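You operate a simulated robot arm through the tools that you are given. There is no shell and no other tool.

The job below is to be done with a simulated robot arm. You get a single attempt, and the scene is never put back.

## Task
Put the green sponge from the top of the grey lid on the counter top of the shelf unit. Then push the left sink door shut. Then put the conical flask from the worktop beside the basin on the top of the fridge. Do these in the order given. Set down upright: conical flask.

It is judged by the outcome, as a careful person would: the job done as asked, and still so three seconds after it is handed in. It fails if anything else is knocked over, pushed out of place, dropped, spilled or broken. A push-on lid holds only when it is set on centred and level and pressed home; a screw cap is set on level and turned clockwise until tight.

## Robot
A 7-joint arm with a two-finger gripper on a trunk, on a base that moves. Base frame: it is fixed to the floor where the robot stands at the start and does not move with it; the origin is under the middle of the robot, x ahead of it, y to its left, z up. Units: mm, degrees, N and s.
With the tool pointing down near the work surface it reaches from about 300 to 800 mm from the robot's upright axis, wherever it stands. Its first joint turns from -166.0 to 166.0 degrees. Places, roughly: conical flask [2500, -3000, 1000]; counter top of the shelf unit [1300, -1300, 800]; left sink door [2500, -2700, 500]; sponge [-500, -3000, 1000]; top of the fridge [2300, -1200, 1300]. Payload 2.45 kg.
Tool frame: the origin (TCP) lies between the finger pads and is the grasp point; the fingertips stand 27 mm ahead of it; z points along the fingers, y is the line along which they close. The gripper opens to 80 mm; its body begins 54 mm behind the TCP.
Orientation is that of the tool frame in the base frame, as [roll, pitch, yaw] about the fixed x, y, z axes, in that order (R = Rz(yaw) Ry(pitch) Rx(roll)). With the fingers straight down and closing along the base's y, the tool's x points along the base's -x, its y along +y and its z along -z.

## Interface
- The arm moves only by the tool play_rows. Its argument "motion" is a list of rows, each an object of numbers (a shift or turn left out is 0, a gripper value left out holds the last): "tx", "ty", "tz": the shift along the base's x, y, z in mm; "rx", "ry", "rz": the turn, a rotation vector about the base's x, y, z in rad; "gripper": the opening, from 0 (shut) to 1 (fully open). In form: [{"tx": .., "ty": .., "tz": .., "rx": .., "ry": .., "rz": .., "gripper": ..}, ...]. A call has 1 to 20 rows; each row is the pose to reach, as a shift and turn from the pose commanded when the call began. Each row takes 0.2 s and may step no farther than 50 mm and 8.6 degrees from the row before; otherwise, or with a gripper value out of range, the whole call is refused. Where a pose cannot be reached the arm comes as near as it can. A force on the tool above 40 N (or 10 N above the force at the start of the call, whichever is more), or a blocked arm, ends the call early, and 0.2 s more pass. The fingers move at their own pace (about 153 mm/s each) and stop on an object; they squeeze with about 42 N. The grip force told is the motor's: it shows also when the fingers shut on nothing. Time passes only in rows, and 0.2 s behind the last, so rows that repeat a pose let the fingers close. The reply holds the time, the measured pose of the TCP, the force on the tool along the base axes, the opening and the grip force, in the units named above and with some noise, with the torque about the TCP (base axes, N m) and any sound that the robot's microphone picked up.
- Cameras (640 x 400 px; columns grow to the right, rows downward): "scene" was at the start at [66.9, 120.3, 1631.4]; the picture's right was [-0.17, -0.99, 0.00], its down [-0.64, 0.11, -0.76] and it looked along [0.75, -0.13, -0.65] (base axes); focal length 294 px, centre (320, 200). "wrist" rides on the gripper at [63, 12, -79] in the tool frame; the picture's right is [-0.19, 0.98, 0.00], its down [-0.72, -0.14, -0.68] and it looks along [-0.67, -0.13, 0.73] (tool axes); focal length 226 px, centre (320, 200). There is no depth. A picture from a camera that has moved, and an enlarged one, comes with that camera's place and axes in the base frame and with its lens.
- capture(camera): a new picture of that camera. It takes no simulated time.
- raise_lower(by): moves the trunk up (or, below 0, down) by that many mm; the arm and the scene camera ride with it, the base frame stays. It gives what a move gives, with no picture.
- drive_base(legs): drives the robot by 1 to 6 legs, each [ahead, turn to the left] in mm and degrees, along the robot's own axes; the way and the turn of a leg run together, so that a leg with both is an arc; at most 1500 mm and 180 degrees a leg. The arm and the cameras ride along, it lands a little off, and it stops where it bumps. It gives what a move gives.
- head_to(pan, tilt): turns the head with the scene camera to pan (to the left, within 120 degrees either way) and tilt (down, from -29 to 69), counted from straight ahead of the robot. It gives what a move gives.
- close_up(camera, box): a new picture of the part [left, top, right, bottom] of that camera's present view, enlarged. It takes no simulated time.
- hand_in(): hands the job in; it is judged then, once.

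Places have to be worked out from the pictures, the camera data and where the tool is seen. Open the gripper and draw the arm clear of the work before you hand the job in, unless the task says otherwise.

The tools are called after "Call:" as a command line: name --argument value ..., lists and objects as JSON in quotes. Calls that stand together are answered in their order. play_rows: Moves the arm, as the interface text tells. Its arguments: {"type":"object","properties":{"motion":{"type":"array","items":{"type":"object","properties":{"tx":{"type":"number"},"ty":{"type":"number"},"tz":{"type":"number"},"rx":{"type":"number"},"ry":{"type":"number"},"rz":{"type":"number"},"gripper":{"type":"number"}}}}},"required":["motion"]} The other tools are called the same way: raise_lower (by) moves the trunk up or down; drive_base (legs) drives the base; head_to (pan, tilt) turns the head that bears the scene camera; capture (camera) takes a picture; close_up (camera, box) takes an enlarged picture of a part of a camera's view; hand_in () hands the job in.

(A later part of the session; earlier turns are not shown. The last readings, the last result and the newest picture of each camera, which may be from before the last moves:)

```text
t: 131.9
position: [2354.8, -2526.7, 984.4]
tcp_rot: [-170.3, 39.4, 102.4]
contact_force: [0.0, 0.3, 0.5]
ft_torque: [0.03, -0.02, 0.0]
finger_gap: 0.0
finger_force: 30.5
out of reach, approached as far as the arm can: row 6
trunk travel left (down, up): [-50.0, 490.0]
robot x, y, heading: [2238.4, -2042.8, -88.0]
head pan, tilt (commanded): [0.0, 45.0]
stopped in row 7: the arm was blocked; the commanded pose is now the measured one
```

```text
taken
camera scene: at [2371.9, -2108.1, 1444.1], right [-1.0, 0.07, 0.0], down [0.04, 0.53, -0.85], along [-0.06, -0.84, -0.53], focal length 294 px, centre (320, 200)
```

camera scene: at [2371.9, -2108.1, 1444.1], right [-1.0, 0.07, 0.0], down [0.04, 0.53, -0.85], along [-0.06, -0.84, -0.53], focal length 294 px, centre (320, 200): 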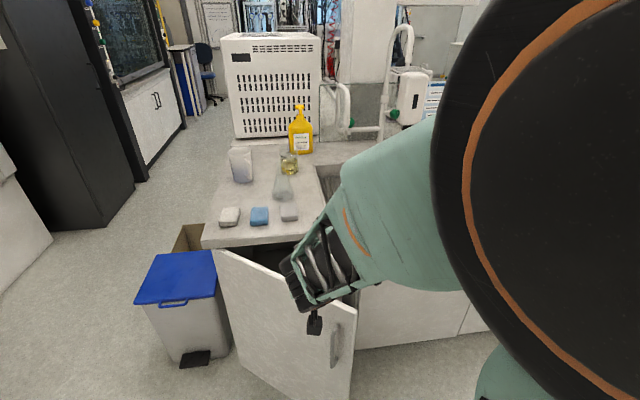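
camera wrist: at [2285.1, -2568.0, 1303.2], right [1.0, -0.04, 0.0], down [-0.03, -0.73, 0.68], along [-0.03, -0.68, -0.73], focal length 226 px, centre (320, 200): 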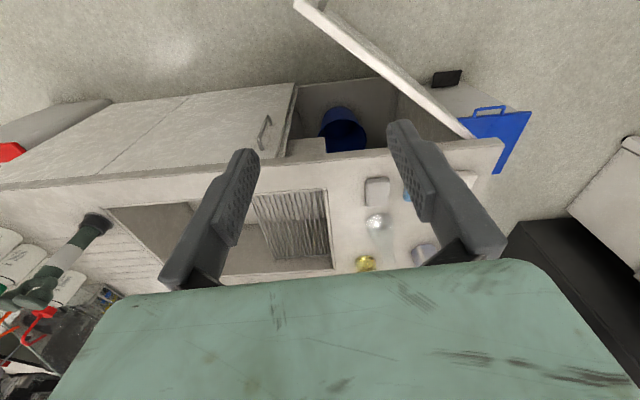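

The elbow came up against the head there; the tool is already tilted about 40° forward, which is enough. I descend straight down from here, which moves the elbow away from the head.

Call:
play_rows --motion '[{"tz": -20}, {"tz": -50}, {"tz": -85}, {"tz": -120}, {"tz": -155}, {"tz": -190}, {"tz": -225}, {"tz": -260}, {"tz": -295}, {"tz": -330}, {"tz": -365}, {"tz": -390}, {"tz": -400}]'

Call:
head_to --pan 0 --tilt 50

Call:
capture --camera "scene"

Call:
capture --camera "wrist"

```text
t: 134.7
position: [2356.4, -2525.2, 590.2]
tcp_rot: [-170.5, 40.0, 102.5]
contact_force: [-1.1, 0.2, 0.4]
ft_torque: [-0.03, -0.03, 0.0]
finger_gap: 0.0
finger_force: 30.1
trunk travel left (down, up): [-50.0, 490.0]
robot x, y, heading: [2239.4, -2044.2, -87.6]
head pan, tilt (commanded): [0.0, 45.0]
```

```text
t: 135.4
position: [2356.6, -2526.1, 591.0]
tcp_rot: [-170.6, 39.9, 102.4]
contact_force: [0.7, -0.1, -0.1]
ft_torque: [0.0, 0.01, -0.01]
finger_gap: 0.0
finger_force: 29.5
trunk travel left (down, up): [-50.0, 490.0]
robot x, y, heading: [2236.8, -2039.7, -87.7]
head pan, tilt (commanded): [0.0, 50.0]
```

```text
taken
camera scene: at [2381.1, -2095.4, 1418.0], right [-1.0, -0.04, 0.0], down [-0.03, 0.77, -0.64], along [0.02, -0.64, -0.77], focal length 294 px, centre (320, 200)
```

scene: 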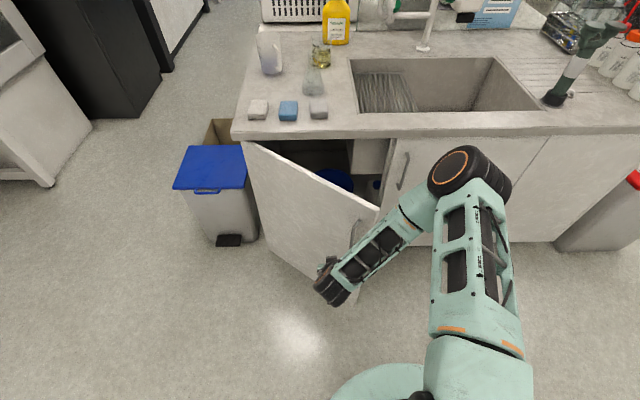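

```text
taken
camera wrist: at [2359.6, -2425.1, 607.2], right [1.0, -0.04, 0.0], down [0.0, -0.11, 0.99], along [-0.04, -0.99, -0.11], focal length 226 px, centre (320, 200)
```

wrist: 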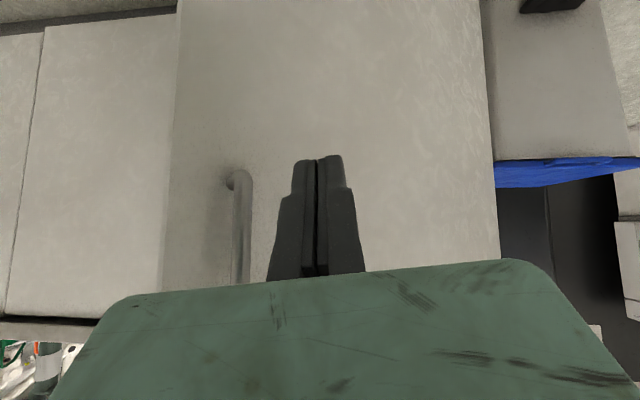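

The fingertips face the door, below and to the right of its handle. I push forward (-y), following the door's swing; the force limit will stop me if anything jams.

Call:
play_rows --motion '[{"ty": -20}, {"ty": -40}, {"ty": -60}, {"ty": -80}, {"ty": -95}, {"ty": -108, "tx": -2}, {"ty": -120, "tx": -6}, {"ty": -132, "tx": -11}, {"ty": -145, "tx": -19}, {"ty": -158, "tx": -28}, {"ty": -171, "tx": -35}, {"ty": -184, "tx": -42}, {"ty": -197, "tx": -48}, {"ty": -210, "tx": -52}, {"ty": -223, "tx": -55}, {"ty": -236, "tx": -58}]'

Call:
capture --camera "scene"

Call:
capture --camera "wrist"

```text
t: 138.8
position: [2297.9, -2761.5, 589.1]
tcp_rot: [-170.6, 39.9, 102.4]
contact_force: [0.5, -1.6, 0.6]
ft_torque: [0.01, -0.01, 0.01]
finger_gap: 0.1
finger_force: 29.4
trunk travel left (down, up): [-50.0, 490.0]
robot x, y, heading: [2240.8, -2045.5, -87.7]
head pan, tilt (commanded): [0.0, 50.0]
```

```text
taken
camera scene: at [2381.1, -2095.3, 1418.0], right [-1.0, -0.04, 0.0], down [-0.03, 0.77, -0.64], along [0.02, -0.64, -0.77], focal length 294 px, centre (320, 200)
```

scene: 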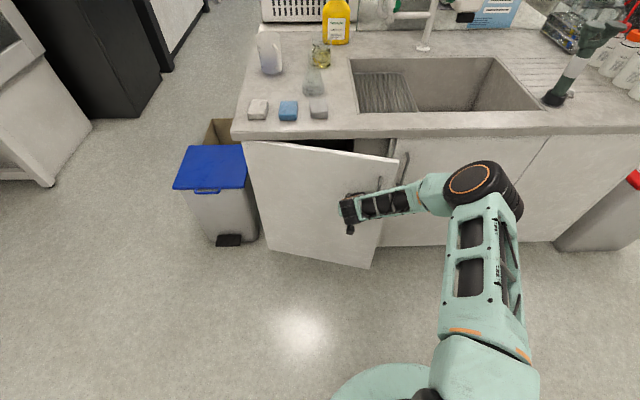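

```text
taken
camera wrist: at [2301.6, -2660.6, 605.6], right [1.0, -0.04, 0.0], down [-0.01, -0.11, 0.99], along [-0.04, -0.99, -0.11], focal length 226 px, centre (320, 200)
```

wrist: 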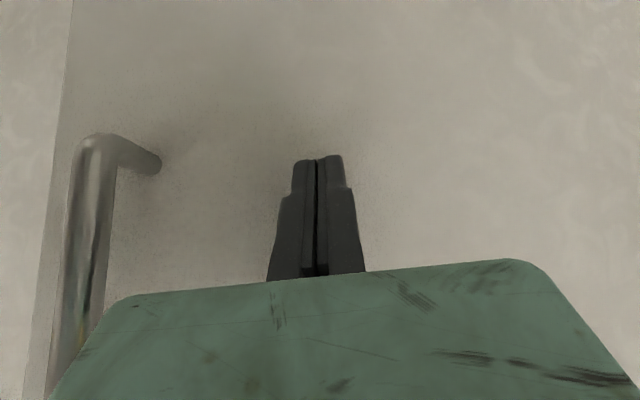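

The door swings freely and is nearly shut. I keep pushing gently the rest of the way.

Call:
play_rows --motion '[{"ty": -10, "tx": -2}, {"ty": -20, "tx": -3}, {"ty": -30, "tx": -4}, {"ty": -40, "tx": -5}, {"ty": -50, "tx": -5}, {"ty": -60, "tx": -5}, {"ty": -70, "tx": -5}, {"ty": -80, "tx": -5}, {"ty": -88, "tx": -5}, {"ty": -96, "tx": -5}, {"ty": -104, "tx": -5}]'

Call:
capture --camera "scene"

```text
t: 141.2
position: [2294.1, -2864.8, 589.0]
tcp_rot: [-170.7, 39.9, 102.6]
contact_force: [-0.7, 0.0, 0.8]
ft_torque: [0.01, 0.01, -0.03]
finger_gap: 0.0
finger_force: 29.8
trunk travel left (down, up): [-50.0, 490.0]
robot x, y, heading: [2239.2, -2043.2, -87.6]
head pan, tilt (commanded): [0.0, 50.0]
```

```text
taken
camera scene: at [2381.1, -2095.4, 1418.0], right [-1.0, -0.04, 0.0], down [-0.03, 0.77, -0.64], along [0.02, -0.64, -0.77], focal length 294 px, centre (320, 200)
```

scene: 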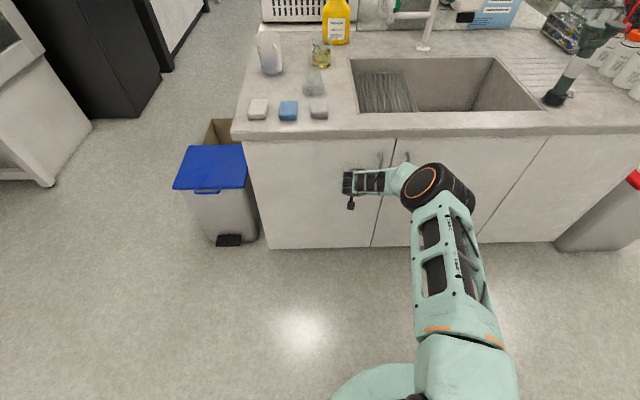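

The door looks shut but there is no resistance yet; I push on slowly until the fingertips feel it seat.

Call:
play_rows --motion '[{"ty": -4}, {"ty": -8}, {"ty": -12}, {"ty": -16}, {"ty": -20}, {"ty": -24}, {"ty": -28}, {"ty": -28}]'

Call:
close_up --camera "scene" --box '[230, 110, 430, 260]'

Call:
capture --camera "wrist"

```text
t: 141.7
position: [2293.5, -2865.9, 586.5]
tcp_rot: [-170.7, 39.6, 102.3]
contact_force: [-1.2, 18.4, 7.2]
ft_torque: [0.0, 0.05, -0.06]
finger_gap: 0.1
finger_force: 29.8
trunk travel left (down, up): [-50.0, 490.0]
robot x, y, heading: [2240.1, -2042.1, -87.6]
head pan, tilt (commanded): [0.0, 50.0]
stopped in row 2: the force on the tool passed its limit at 47 N (the readings are from after the stop); the commanded pose is now the measured one
```

```text
2.67 times, centred on (330, 185) of scene
camera zoom: at [2380.9, -2092.5, 1418.1], right [-1.0, -0.04, 0.0], down [-0.03, 0.76, -0.64], along [0.02, -0.64, -0.77], focal length 785 px, centre (293, 240)
```

zoom: 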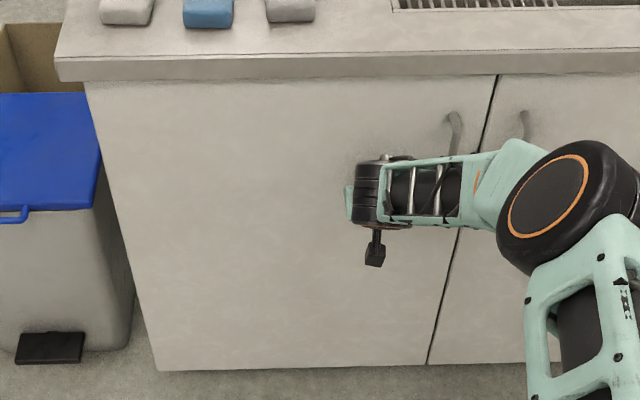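

```text
taken
camera wrist: at [2296.7, -2765.9, 604.1], right [1.0, -0.04, 0.0], down [-0.01, -0.11, 0.99], along [-0.04, -0.99, -0.11], focal length 226 px, centre (320, 200)
```

wrist: 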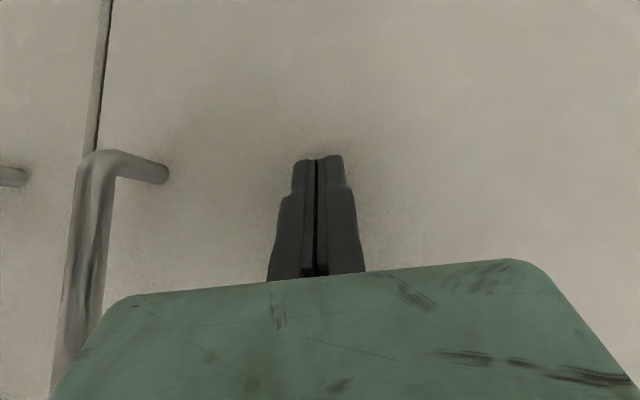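

It is seated (47 N stop) and flush with its neighbour. I draw the tool straight back and check that the door stays shut.

Call:
play_rows --motion '[{"ty": 10}, {"ty": 30}, {"ty": 60}, {"ty": 95}, {"ty": 130}, {"ty": 165}, {"ty": 200}, {"ty": 235}, {"ty": 265}, {"ty": 290}, {"ty": 300}]'

Call:
capture --camera "scene"

Call:
close_up --camera "scene" --box '[230, 110, 430, 260]'

```text
t: 144.1
position: [2292.8, -2568.3, 586.4]
tcp_rot: [-170.7, 39.6, 102.4]
contact_force: [-1.1, 1.0, -0.3]
ft_torque: [0.03, -0.02, -0.01]
finger_gap: 0.1
finger_force: 29.9
trunk travel left (down, up): [-50.0, 490.0]
robot x, y, heading: [2242.4, -2045.6, -87.6]
head pan, tilt (commanded): [0.0, 50.0]
```

```text
taken
camera scene: at [2381.0, -2094.6, 1418.0], right [-1.0, -0.04, 0.0], down [-0.03, 0.77, -0.64], along [0.02, -0.64, -0.77], focal length 294 px, centre (320, 200)
```

scene: 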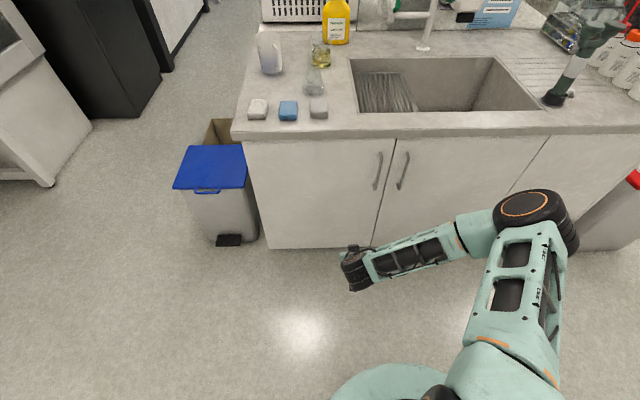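

```text
2.67 times, centred on (330, 185) of scene
camera zoom: at [2381.0, -2094.6, 1418.0], right [-1.0, -0.04, 0.0], down [-0.03, 0.77, -0.64], along [0.02, -0.64, -0.77], focal length 785 px, centre (293, 240)
```

zoom: 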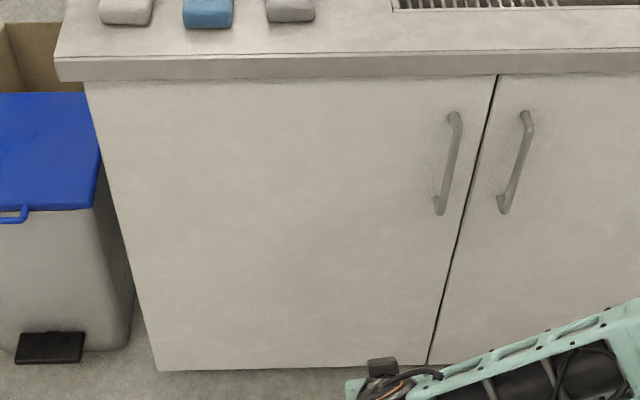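

The left door is shut and stays shut. Now I bring the tool back to straight down at this low height, then raise it in front of the counter.

Call:
play_rows --motion '[{"rx": 0.12}, {"rx": 0.24}, {"rx": 0.36}, {"rx": 0.48}, {"rx": 0.6}, {"rx": 0.7}, {"rx": 0.7}]'

Call:
play_rows --motion '[{"tz": 30}, {"tz": 70}, {"tz": 110}, {"tz": 150}, {"tz": 190}, {"tz": 230}, {"tz": 270}, {"tz": 310}, {"tz": 350}, {"tz": 390}, {"tz": 420}, {"tz": 440}]'

Call:
raise_lower --by 250

Call:
capture --camera "scene"

```text
t: 145.7
position: [2294.4, -2567.9, 586.2]
tcp_rot: [-178.6, 0.2, 99.5]
contact_force: [-0.3, -0.1, 0.3]
ft_torque: [-0.01, -0.05, 0.01]
finger_gap: 0.2
finger_force: 29.6
trunk travel left (down, up): [-50.0, 490.0]
robot x, y, heading: [2241.0, -2042.1, -87.7]
head pan, tilt (commanded): [0.0, 50.0]
```

```text
t: 148.3
position: [2293.5, -2567.9, 1027.2]
tcp_rot: [-178.5, 0.1, 99.5]
contact_force: [-0.5, 0.1, 0.6]
ft_torque: [-0.01, -0.01, -0.01]
finger_gap: 0.1
finger_force: 29.8
trunk travel left (down, up): [-50.0, 490.0]
robot x, y, heading: [2240.3, -2040.6, -88.0]
head pan, tilt (commanded): [0.0, 50.0]
```

```text
t: 150.9
position: [2293.0, -2568.7, 1276.0]
tcp_rot: [-178.6, 0.2, 99.5]
contact_force: [-0.5, 0.1, 0.3]
ft_torque: [0.01, -0.02, 0.03]
finger_gap: 0.0
finger_force: 29.3
trunk travel left (down, up): [-300.0, 240.0]
robot x, y, heading: [2240.0, -2040.3, -87.9]
head pan, tilt (commanded): [0.0, 50.0]
```

```text
taken
camera scene: at [2381.2, -2094.7, 1667.9], right [-1.0, -0.04, 0.0], down [-0.03, 0.77, -0.64], along [0.02, -0.64, -0.77], focal length 294 px, centre (320, 200)
```

scene: 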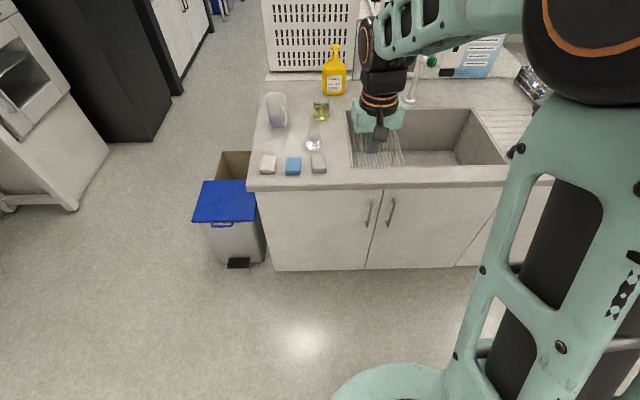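

I enlarge the flask area from this height; together with the lower view this gives a good vertical baseline.

Call:
close_up --camera "scene" --box '[250, 80, 370, 180]'

Call:
close_up --camera "scene" --box '[290, 110, 340, 165]'

```text
4.00 times, centred on (310, 130) of scene
camera zoom: at [2381.2, -2094.7, 1667.9], right [-1.0, -0.04, 0.0], down [-0.03, 0.77, -0.64], along [0.02, -0.64, -0.77], focal length 1177 px, centre (360, 480)
```

zoom: 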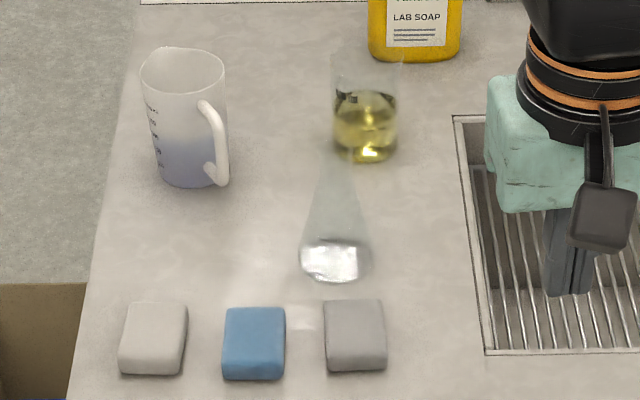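

```text
7.27 times, centred on (315, 138) of scene
camera zoom: at [2381.2, -2094.7, 1667.9], right [-1.0, -0.04, 0.0], down [-0.03, 0.77, -0.64], along [0.02, -0.64, -0.77], focal length 2140 px, centre (356, 654)
```

zoom: 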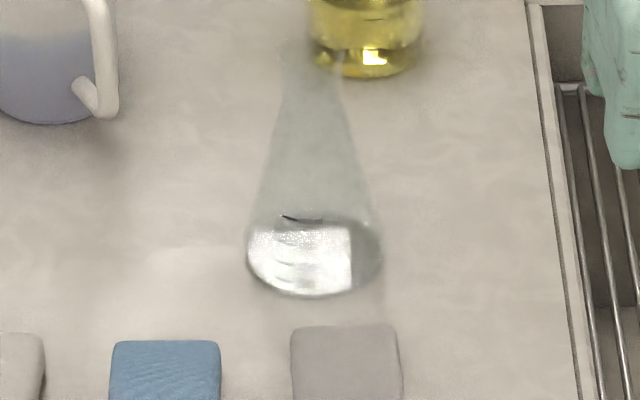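

The flask base is about 79 mm wide, centred near (2441, -3073) on a top at z≈865; from the side view its rim is near z≈1000, so it is a standard conical flask with a neck of some 35 mm. I open the gripper and drive closer to it.

Call:
play_rows --motion '[{"gripper": 1}, {"gripper": 1}]'

Call:
drive_base --legs '[[0, 24], [390, 0], [0, -25]]'

Call:
capture --camera "scene"

Call:
capture --camera "wrist"

```text
t: 151.5
position: [2292.7, -2568.4, 1277.0]
tcp_rot: [-178.6, 0.2, 99.5]
contact_force: [-0.3, 0.0, 0.5]
ft_torque: [-0.02, 0.01, 0.02]
finger_gap: 80.1
finger_force: 0.1
trunk travel left (down, up): [-300.0, 240.0]
robot x, y, heading: [2241.1, -2045.4, -88.0]
head pan, tilt (commanded): [0.0, 50.0]
```

```text
t: 156.5
position: [2458.8, -2915.7, 1275.3]
tcp_rot: [-178.6, 0.2, 98.7]
contact_force: [0.7, -0.7, 0.4]
ft_torque: [-0.02, 0.01, 0.01]
finger_gap: 79.7
finger_force: 0.1
trunk travel left (down, up): [-300.0, 240.0]
robot x, y, heading: [2412.2, -2389.0, -88.8]
head pan, tilt (commanded): [0.0, 50.0]
```

```text
taken
camera scene: at [2553.3, -2444.5, 1668.0], right [-1.0, -0.02, 0.0], down [-0.02, 0.77, -0.64], along [0.02, -0.64, -0.77], focal length 294 px, centre (320, 200)
```

scene: 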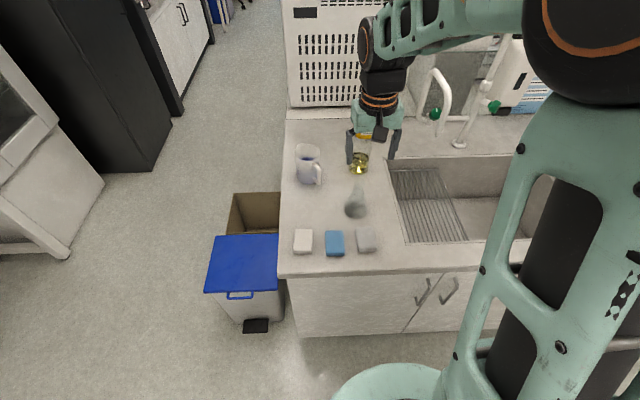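

```text
taken
camera wrist: at [2463.1, -2851.7, 1354.0], right [1.0, -0.04, -0.02], down [-0.01, -0.73, 0.69], along [-0.05, -0.69, -0.73], focal length 226 px, centre (320, 200)
```

wrist: 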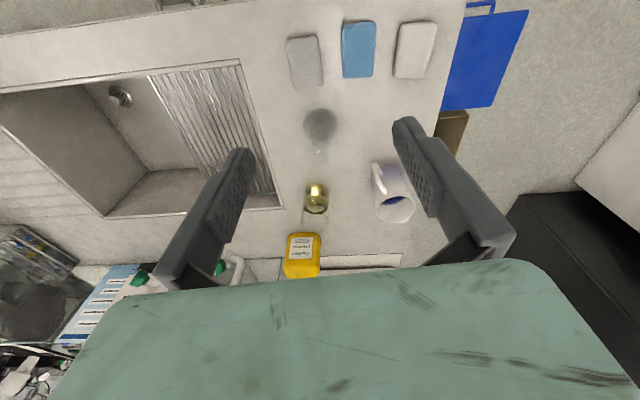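

The wrist camera sees the flask almost from above. I level the small 1.4° tilt and enlarge the flask in both views.

Call:
play_rows --motion '[{"ry": -0.024}, {"ry": -0.024}]'

Call:
close_up --camera "wrist" --box '[260, 80, 380, 180]'

Call:
close_up --camera "scene" --box '[320, 150, 400, 230]'

```text
t: 157.1
position: [2459.6, -2916.0, 1277.2]
tcp_rot: [180.0, 0.4, 98.7]
contact_force: [-0.3, -0.4, 0.0]
ft_torque: [-0.03, 0.0, 0.04]
finger_gap: 79.8
finger_force: 0.1
trunk travel left (down, up): [-300.0, 240.0]
robot x, y, heading: [2407.7, -2389.9, -88.5]
head pan, tilt (commanded): [0.0, 50.0]
```

```text
4.00 times, centred on (320, 130) of wrist
camera zoom: at [2461.4, -2851.6, 1354.3], right [1.0, -0.04, 0.0], down [-0.03, -0.73, 0.69], along [-0.03, -0.69, -0.73], focal length 904 px, centre (320, 480)
```

zoom: 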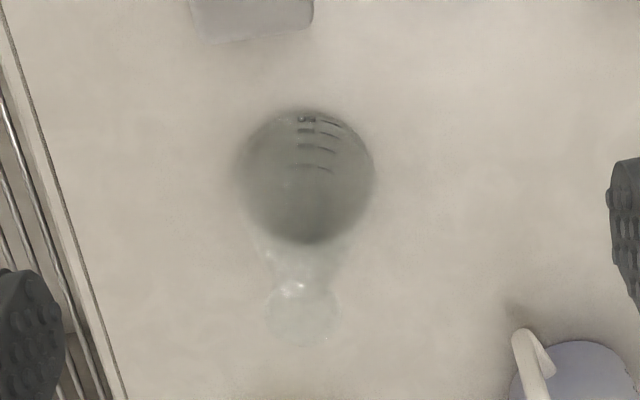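

```text
5.00 times, centred on (360, 190) of scene
camera zoom: at [2553.6, -2444.5, 1668.0], right [-1.0, -0.02, 0.0], down [-0.02, 0.77, -0.64], along [0.01, -0.64, -0.77], focal length 1472 px, centre (120, 250)
```

zoom: 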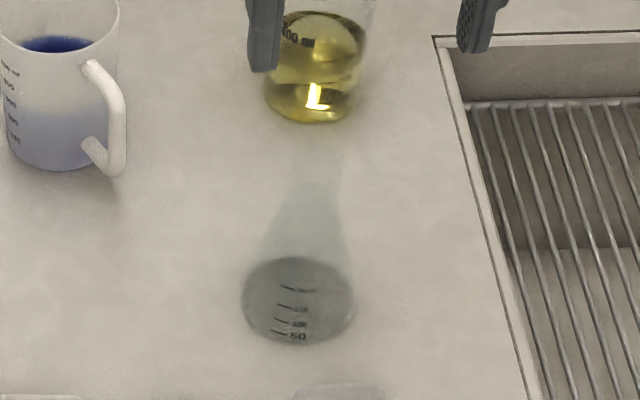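

Both cameras agree: worktop z≈866, flask axis at (2446, -3074), rim about z 1011, neck some 33 mm wide. I move above it and come down to where the tips are just over the rim, then check.

Call:
play_rows --motion '[{"tx": -3, "ty": -35}, {"tx": -6, "ty": -75}, {"tx": -10, "ty": -115}, {"tx": -13, "ty": -145}, {"tx": -13.6, "ty": -158}, {"tx": -13.6, "ty": -158, "tz": -30}, {"tx": -13.6, "ty": -158, "tz": -70}, {"tx": -13.6, "ty": -158, "tz": -110}, {"tx": -13.6, "ty": -158, "tz": -150}, {"tx": -13.6, "ty": -158, "tz": -180}, {"tx": -13.6, "ty": -158, "tz": -200}, {"tx": -13.6, "ty": -158, "tz": -210}, {"tx": -13.6, "ty": -158, "tz": -210}]'

Call:
capture --camera "wrist"

Call:
close_up --camera "scene" --box '[300, 120, 420, 240]'

```text
t: 159.9
position: [2445.8, -3074.7, 1066.5]
tcp_rot: [-179.9, 0.4, 98.7]
contact_force: [-0.1, 0.2, 0.5]
ft_torque: [-0.01, 0.01, 0.01]
finger_gap: 79.7
finger_force: 0.0
trunk travel left (down, up): [-300.0, 240.0]
robot x, y, heading: [2410.2, -2392.5, -88.7]
head pan, tilt (commanded): [0.0, 50.0]
```

```text
taken
camera wrist: at [2447.3, -3009.8, 1144.3], right [1.0, -0.04, 0.0], down [-0.03, -0.73, 0.69], along [-0.03, -0.69, -0.73], focal length 226 px, centre (320, 200)
```

wrist: 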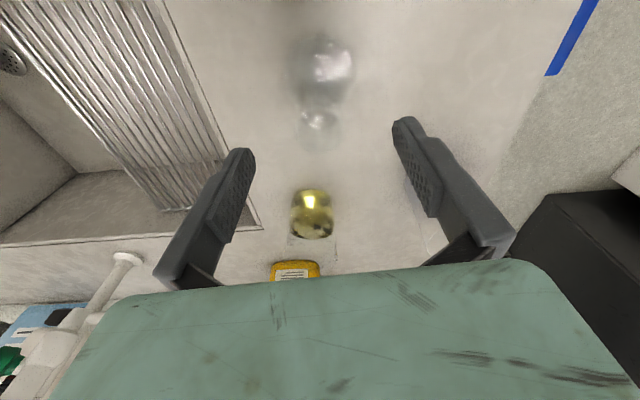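

```text
3.33 times, centred on (360, 180) of scene
camera zoom: at [2553.5, -2444.5, 1668.0], right [-1.0, -0.02, 0.0], down [-0.02, 0.77, -0.64], along [0.01, -0.64, -0.77], focal length 981 px, centre (187, 267)
```

zoom: 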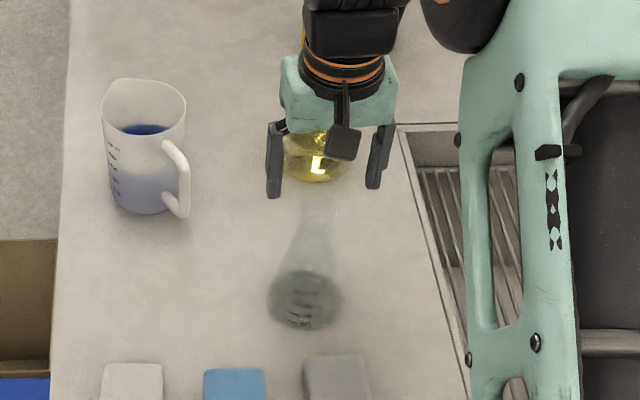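

The flask is nearly centred under the gripper. I enlarge the wrist view to fine-tune the alignment.

Call:
close_up --camera "wrist" --box '[270, 20, 390, 160]'

```text
2.86 times, centred on (330, 90) of wrist
camera zoom: at [2447.3, -3009.8, 1144.3], right [1.0, -0.04, 0.0], down [-0.03, -0.73, 0.69], along [-0.03, -0.69, -0.73], focal length 646 px, centre (291, 514)
```

zoom: 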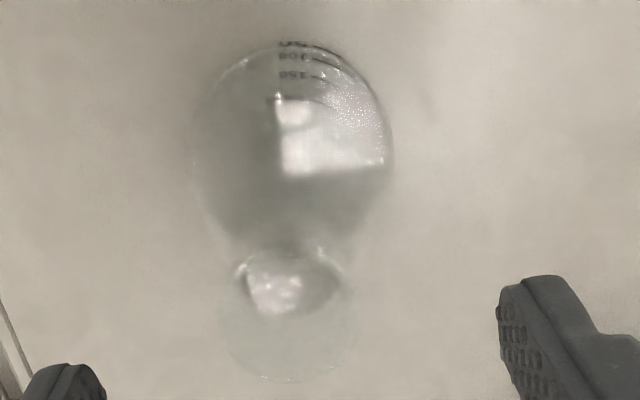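

The base lines up under the tool axis to within a millimetre or two, the rim reading about z 1014. I enlarge the neck in the scene view to see where the cone begins.

Call:
close_up --camera "scene" --box '[335, 160, 375, 225]'

Call:
close_up --camera "wrist" --box '[295, 80, 345, 140]'

```text
6.15 times, centred on (355, 192) of scene
camera zoom: at [2553.5, -2444.5, 1668.0], right [-1.0, -0.02, 0.0], down [-0.02, 0.77, -0.64], along [0.01, -0.64, -0.77], focal length 1811 px, centre (105, 246)
```

zoom: 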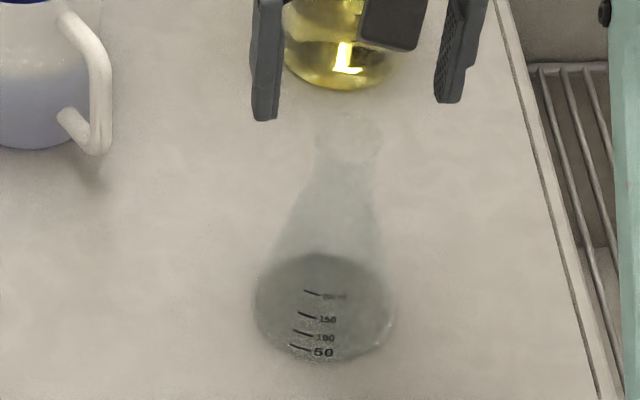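

```text
6.67 times, centred on (320, 110) of wrist
camera zoom: at [2447.3, -3009.8, 1144.3], right [1.0, -0.04, 0.0], down [-0.03, -0.73, 0.69], along [-0.03, -0.69, -0.73], focal length 1507 px, centre (320, 800)
```

zoom: 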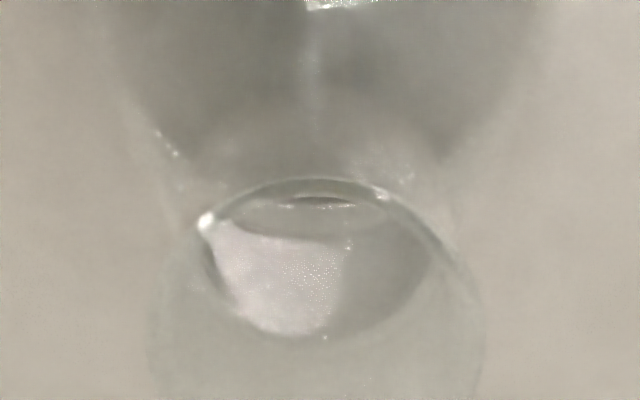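

The straight neck runs from about z 986 to 1017 and is about 31 mm wide. I lower to TCP z≈1011, tips at the neck's foot, and look before closing.

Call:
play_rows --motion '[{"tz": -15}, {"tz": -30}, {"tz": -43}, {"tz": -52}, {"tz": -56}, {"tz": -56}]'

Call:
close_up --camera "scene" --box '[320, 150, 400, 225]'

Call:
capture --camera "wrist"

```text
t: 161.3
position: [2445.5, -3073.5, 1008.8]
tcp_rot: [-179.9, 0.4, 98.7]
contact_force: [-0.3, -0.2, 0.2]
ft_torque: [0.0, -0.01, 0.0]
finger_gap: 79.9
finger_force: 0.1
trunk travel left (down, up): [-300.0, 240.0]
robot x, y, heading: [2412.0, -2391.7, -88.8]
head pan, tilt (commanded): [0.0, 50.0]
```

```text
5.33 times, centred on (360, 188) of scene
camera zoom: at [2553.5, -2444.6, 1668.0], right [-1.0, -0.02, 0.0], down [-0.02, 0.77, -0.64], along [0.01, -0.64, -0.77], focal length 1570 px, centre (107, 267)
```

zoom: 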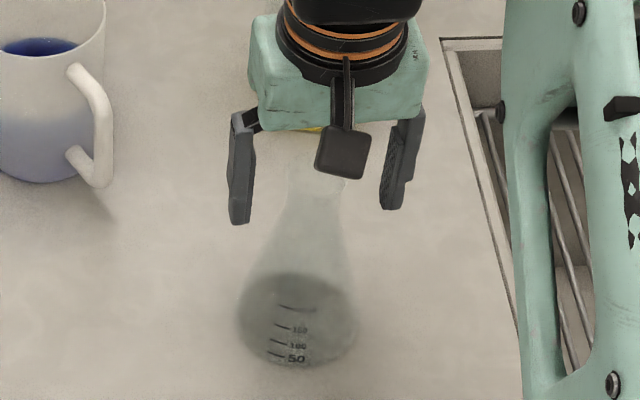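

```text
taken
camera wrist: at [2447.1, -3009.7, 1087.6], right [1.0, -0.04, 0.0], down [-0.03, -0.73, 0.69], along [-0.03, -0.69, -0.73], focal length 226 px, centre (320, 200)
```

wrist: 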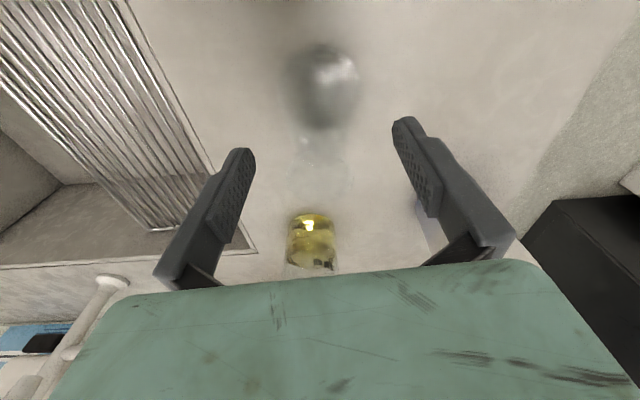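

The neck is between the fingers. One more enlarged wrist check of its centring before closing.

Call:
close_up --camera "wrist" --box '[240, 100, 400, 220]'

```text
3.33 times, centred on (320, 160) of wrist
camera zoom: at [2447.1, -3009.7, 1087.6], right [1.0, -0.04, 0.0], down [-0.03, -0.73, 0.69], along [-0.03, -0.69, -0.73], focal length 754 px, centre (320, 333)
```

zoom: 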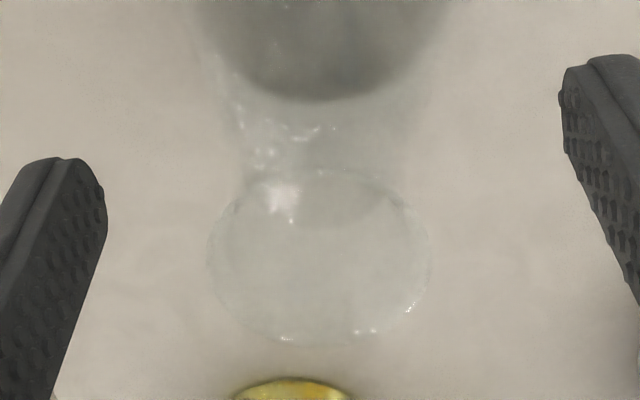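

The rim is near z≈1006, centred within 2–3 mm of the tool axis. I lower 3 mm more and close the fingers in small steps on the neck.

Call:
play_rows --motion '[{"tx": -1, "ty": 2, "tz": -3, "gripper": 0.8}, {"tx": -1, "ty": 2, "tz": -3, "gripper": 0.6}, {"tx": -1, "ty": 2, "tz": -3, "gripper": 0.5}, {"tx": -1, "ty": 2, "tz": -3, "gripper": 0.45}, {"tx": -1, "ty": 2, "tz": -3, "gripper": 0.42}, {"tx": -1, "ty": 2, "tz": -3, "gripper": 0.4}, {"tx": -1, "ty": 2, "tz": -3, "gripper": 0.38}, {"tx": -1, "ty": 2, "tz": -3, "gripper": 0.36}, {"tx": -1, "ty": 2, "tz": -3, "gripper": 0.3}, {"tx": -1, "ty": 2, "tz": -3, "gripper": 0.0}, {"tx": -1, "ty": 2, "tz": -3, "gripper": 0.0}, {"tx": -1, "ty": 2, "tz": -3, "gripper": 0.0}]'

Call:
close_up --camera "wrist" --box '[220, 20, 420, 220]'

Call:
close_up --camera "scene" --box '[320, 150, 400, 225]'

```text
t: 163.9
position: [2443.9, -3072.9, 1006.6]
tcp_rot: [-180.0, 0.4, 98.7]
contact_force: [0.6, 0.6, -0.3]
ft_torque: [0.0, -0.02, 0.04]
finger_gap: 0.0
finger_force: 30.2
trunk travel left (down, up): [-300.0, 240.0]
robot x, y, heading: [2411.0, -2390.9, -88.7]
head pan, tilt (commanded): [0.0, 50.0]
```

```text
2.00 times, centred on (320, 120) of wrist
camera zoom: at [2446.2, -3007.5, 1084.9], right [1.0, -0.04, 0.0], down [-0.03, -0.73, 0.69], along [-0.03, -0.69, -0.73], focal length 452 px, centre (320, 360)
```

zoom: 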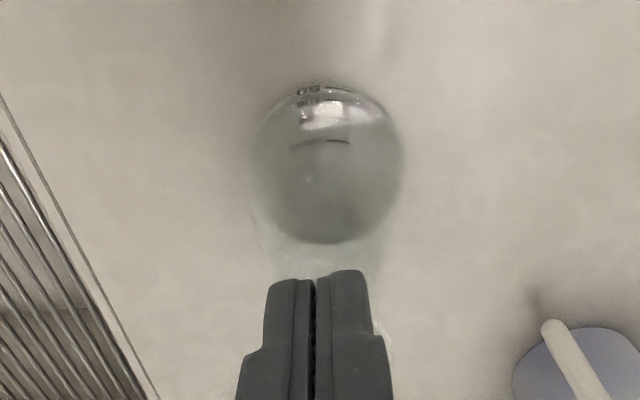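

```text
5.33 times, centred on (360, 188) of scene
camera zoom: at [2553.5, -2444.6, 1668.0], right [-1.0, -0.02, 0.0], down [-0.02, 0.77, -0.64], along [0.01, -0.64, -0.77], focal length 1570 px, centre (107, 267)
```

zoom: 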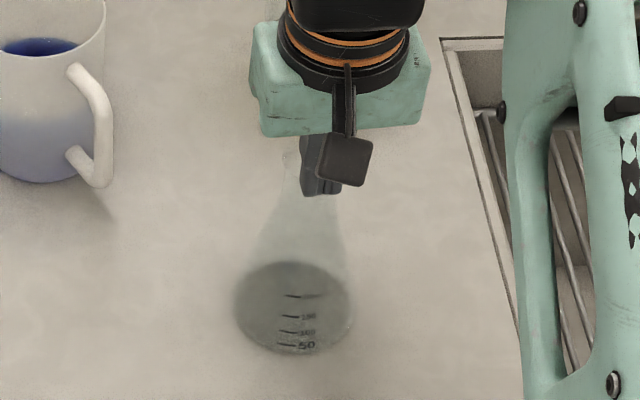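

The fingers shut without catching the neck and nudged the flask about 13 mm away from me; it still stands upright. My distance estimate was short, so I look closely at where the neck is now relative to the fingers.

Call:
close_up --camera "wrist" --box '[260, 90, 400, 240]'

Call:
close_up --camera "scene" --box '[335, 165, 380, 220]'

```text
2.67 times, centred on (330, 165) of wrist
camera zoom: at [2446.2, -3007.5, 1084.9], right [1.0, -0.04, 0.0], down [-0.03, -0.73, 0.69], along [-0.03, -0.69, -0.73], focal length 603 px, centre (293, 293)
```

zoom: 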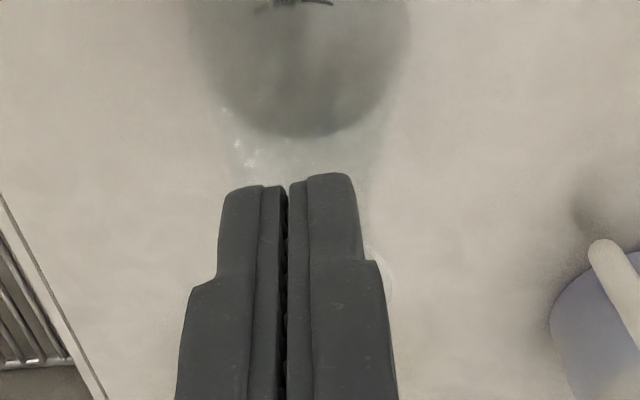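

```text
7.27 times, centred on (358, 192) of scene
camera zoom: at [2553.5, -2444.6, 1668.0], right [-1.0, -0.02, 0.0], down [-0.02, 0.77, -0.64], along [0.01, -0.64, -0.77], focal length 2140 px, centre (47, 254)
```

zoom: 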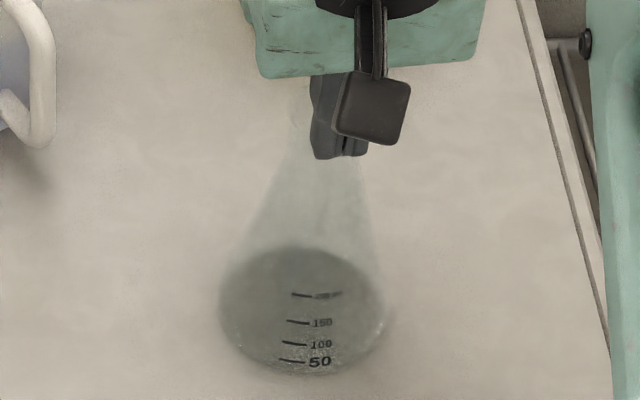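

The neck is just behind the closed fingers; combining contact and views, the flask axis is now about (2445, -3099), rim near z≈988, worktop ≈848. I back off 6 mm, rise, open, and move over the corrected spot.

Call:
play_rows --motion '[{"ty": 6}, {"ty": 6, "tz": 15}, {"ty": 6, "tz": 40}, {"ty": 6, "tz": 60}, {"ty": 0, "tz": 60, "gripper": 1}, {"ty": -10, "tz": 60, "gripper": 1}, {"tx": 1, "ty": -20, "tz": 60, "gripper": 1}, {"tx": 1, "ty": -26, "tz": 60, "gripper": 1}, {"tx": 1, "ty": -26, "tz": 60, "gripper": 1}]'

Call:
close_up --camera "wrist" --box '[220, 20, 420, 180]'

Call:
close_up --camera "scene" --box '[320, 140, 400, 220]'

```text
t: 165.9
position: [2445.2, -3099.0, 1066.8]
tcp_rot: [-179.9, 0.5, 98.6]
contact_force: [-0.4, -1.2, -0.3]
ft_torque: [-0.03, 0.01, -0.02]
finger_gap: 79.7
finger_force: 0.2
trunk travel left (down, up): [-300.0, 240.0]
robot x, y, heading: [2412.2, -2388.0, -88.6]
head pan, tilt (commanded): [0.0, 50.0]
```

```text
2.50 times, centred on (320, 100) of wrist
camera zoom: at [2447.4, -3033.9, 1145.3], right [1.0, -0.04, 0.0], down [-0.03, -0.73, 0.69], along [-0.03, -0.69, -0.73], focal length 565 px, centre (320, 450)
```

zoom: 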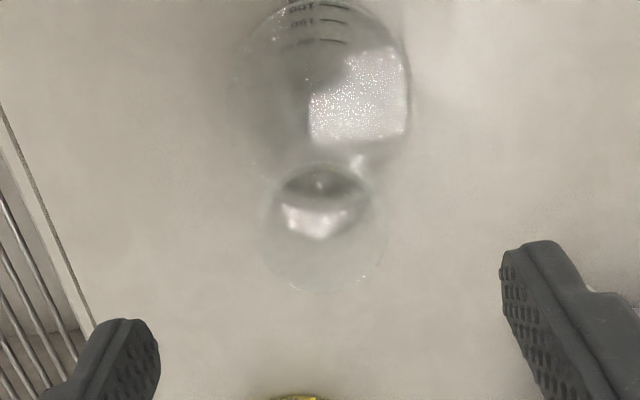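

```text
5.00 times, centred on (360, 180) of scene
camera zoom: at [2553.5, -2444.4, 1668.0], right [-1.0, -0.02, 0.0], down [-0.02, 0.77, -0.64], along [0.01, -0.64, -0.77], focal length 1472 px, centre (120, 300)
```

zoom: 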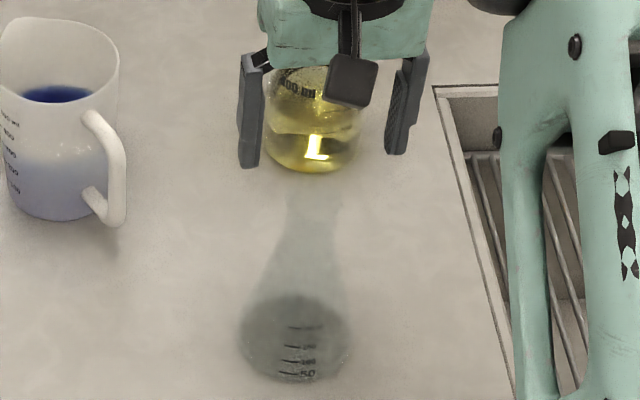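

I enlarge the upper part too, to see the whole base ring for a proper centre.

Call:
close_up --camera "wrist" --box '[220, 0, 420, 160]'

Call:
close_up --camera "scene" --box '[335, 170, 380, 220]'

```text
2.50 times, centred on (320, 80) of wrist
camera zoom: at [2447.4, -3033.9, 1145.3], right [1.0, -0.04, 0.0], down [-0.03, -0.73, 0.69], along [-0.03, -0.69, -0.73], focal length 565 px, centre (320, 500)
```

zoom: 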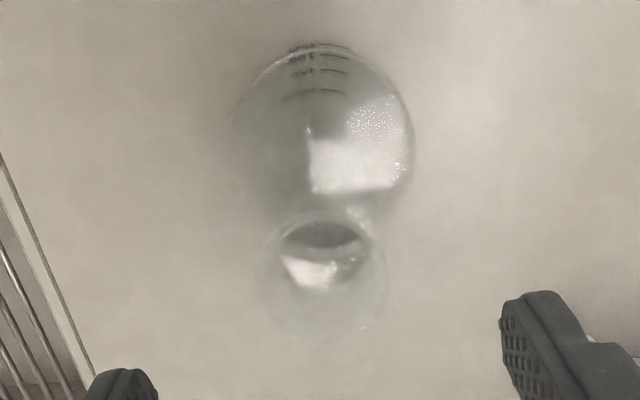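

```text
8.00 times, centred on (358, 195) of scene
camera zoom: at [2553.5, -2444.4, 1668.0], right [-1.0, -0.02, 0.0], down [-0.02, 0.77, -0.64], along [0.01, -0.64, -0.77], focal length 2354 px, centre (20, 240)
```

zoom: 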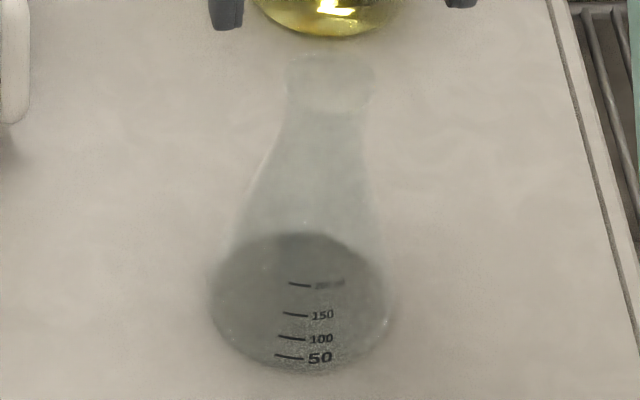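

Now all views agree: axis about (2445, -3096), worktop ≈847, rim ≈985 with a lip about 37 mm wide over a ~31 mm neck. I lower to TCP z≈981 so the pads span lip and neck, and look again.

Call:
play_rows --motion '[{"ty": 2, "tz": -20}, {"ty": 2, "tz": -42}, {"ty": 2, "tz": -60}, {"ty": 2, "tz": -75}, {"ty": 2, "tz": -86}, {"ty": 2, "tz": -86}]'

Call:
close_up --camera "wrist" --box '[220, 40, 420, 240]'

Call:
close_up --camera "scene" --box '[325, 150, 390, 220]'

```text
t: 167.3
position: [2446.4, -3097.4, 980.0]
tcp_rot: [-179.9, 0.4, 98.7]
contact_force: [0.3, 0.3, 0.3]
ft_torque: [-0.05, -0.01, -0.02]
finger_gap: 79.9
finger_force: 0.1
trunk travel left (down, up): [-300.0, 240.0]
robot x, y, heading: [2412.3, -2393.1, -88.8]
head pan, tilt (commanded): [0.0, 50.0]
```

```text
2.00 times, centred on (320, 140) of wrist
camera zoom: at [2448.7, -3032.4, 1058.3], right [1.0, -0.04, 0.0], down [-0.03, -0.73, 0.69], along [-0.03, -0.69, -0.73], focal length 452 px, centre (320, 320)
```

zoom: 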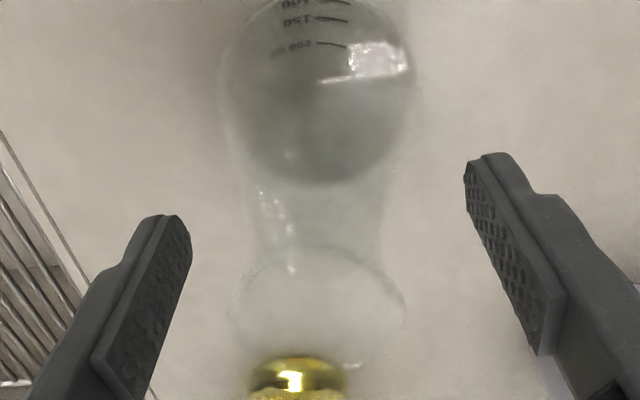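

```text
5.71 times, centred on (358, 185) of scene
camera zoom: at [2553.6, -2444.6, 1668.0], right [-1.0, -0.02, 0.0], down [-0.02, 0.77, -0.64], along [0.01, -0.64, -0.77], focal length 1682 px, centre (106, 286)
```

zoom: 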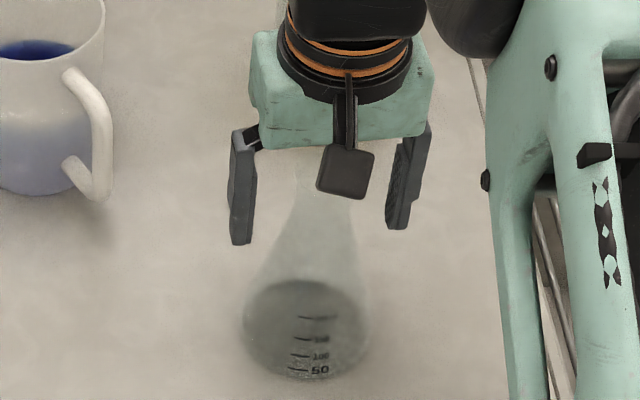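

The rim now reads (2445.5, -3096.4, 985), within a millimetre of the tool axis. I close gently in small steps.

Call:
play_rows --motion '[{"gripper": 0.8}, {"gripper": 0.65}, {"gripper": 0.56}, {"gripper": 0.52}, {"gripper": 0.49}, {"gripper": 0.47}, {"gripper": 0.45}, {"gripper": 0.42}, {"gripper": 0.35}, {"gripper": 0.2}, {"gripper": 0.0}, {"gripper": 0.0}, {"gripper": 0.0}]'

Call:
close_up --camera "wrist" --box '[220, 40, 420, 240]'

Call:
close_up --camera "scene" --box '[325, 150, 390, 220]'

```text
t: 170.1
position: [2446.3, -3096.5, 980.2]
tcp_rot: [-180.0, 0.4, 98.7]
contact_force: [-0.3, 1.0, -0.5]
ft_torque: [-0.03, -0.01, -0.01]
finger_gap: 36.0
finger_force: 41.8
trunk travel left (down, up): [-300.0, 240.0]
robot x, y, heading: [2413.4, -2384.8, -88.6]
head pan, tilt (commanded): [0.0, 50.0]
```

```text
2.00 times, centred on (320, 140) of wrist
camera zoom: at [2448.7, -3032.4, 1058.3], right [1.0, -0.04, 0.0], down [-0.03, -0.73, 0.69], along [-0.03, -0.69, -0.73], focal length 452 px, centre (320, 320)
```

zoom: 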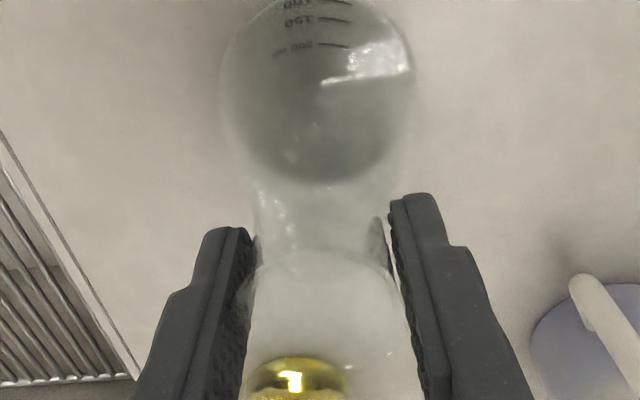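

```text
5.71 times, centred on (358, 185) of scene
camera zoom: at [2553.6, -2444.7, 1668.0], right [-1.0, -0.02, 0.0], down [-0.02, 0.77, -0.64], along [0.01, -0.64, -0.77], focal length 1682 px, centre (106, 286)
```

zoom: 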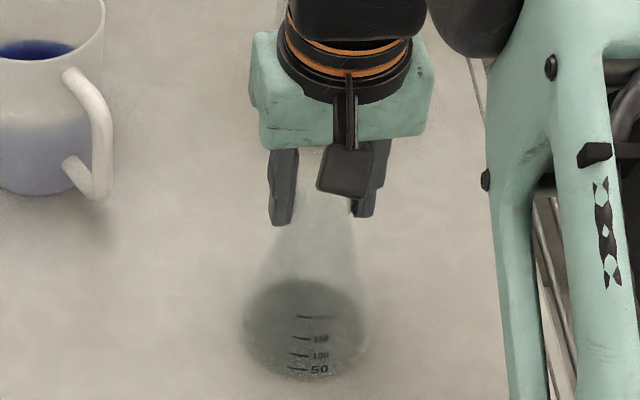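

Gripped at 36 mm with the flask undisturbed. I lift slowly a little and check that it comes along upright.

Call:
play_rows --motion '[{"tz": 0}, {"tz": 1.5}, {"tz": 3}, {"tz": 5}, {"tz": 7}, {"tz": 9}, {"tz": 12}, {"tz": 15}, {"tz": 18}, {"tz": 21}, {"tz": 24}, {"tz": 25}]'

Call:
close_up --camera "wrist" --box '[220, 40, 420, 240]'

Call:
close_up --camera "scene" --box '[325, 150, 390, 220]'

```text
t: 172.7
position: [2446.3, -3097.2, 1005.7]
tcp_rot: [-179.8, 0.4, 98.7]
contact_force: [-0.1, 0.3, -1.0]
ft_torque: [-0.01, 0.0, 0.0]
finger_gap: 35.9
finger_force: 41.9
trunk travel left (down, up): [-300.0, 240.0]
robot x, y, heading: [2410.9, -2390.6, -88.8]
head pan, tilt (commanded): [0.0, 50.0]
```

```text
2.00 times, centred on (320, 140) of wrist
camera zoom: at [2447.8, -3031.9, 1084.0], right [1.0, -0.04, 0.0], down [-0.03, -0.73, 0.69], along [-0.03, -0.69, -0.73], focal length 452 px, centre (320, 320)
```

zoom: 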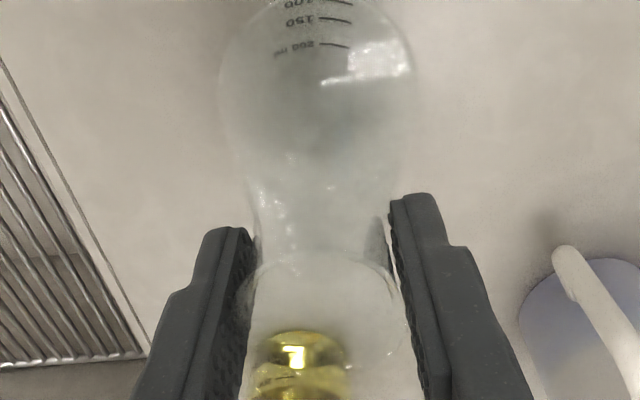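

```text
5.71 times, centred on (358, 185) of scene
camera zoom: at [2553.5, -2444.7, 1668.0], right [-1.0, -0.02, 0.0], down [-0.02, 0.77, -0.64], along [0.01, -0.64, -0.77], focal length 1682 px, centre (106, 286)
```

zoom: 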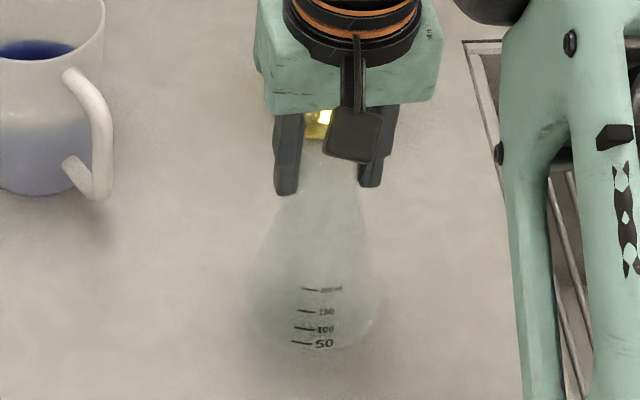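

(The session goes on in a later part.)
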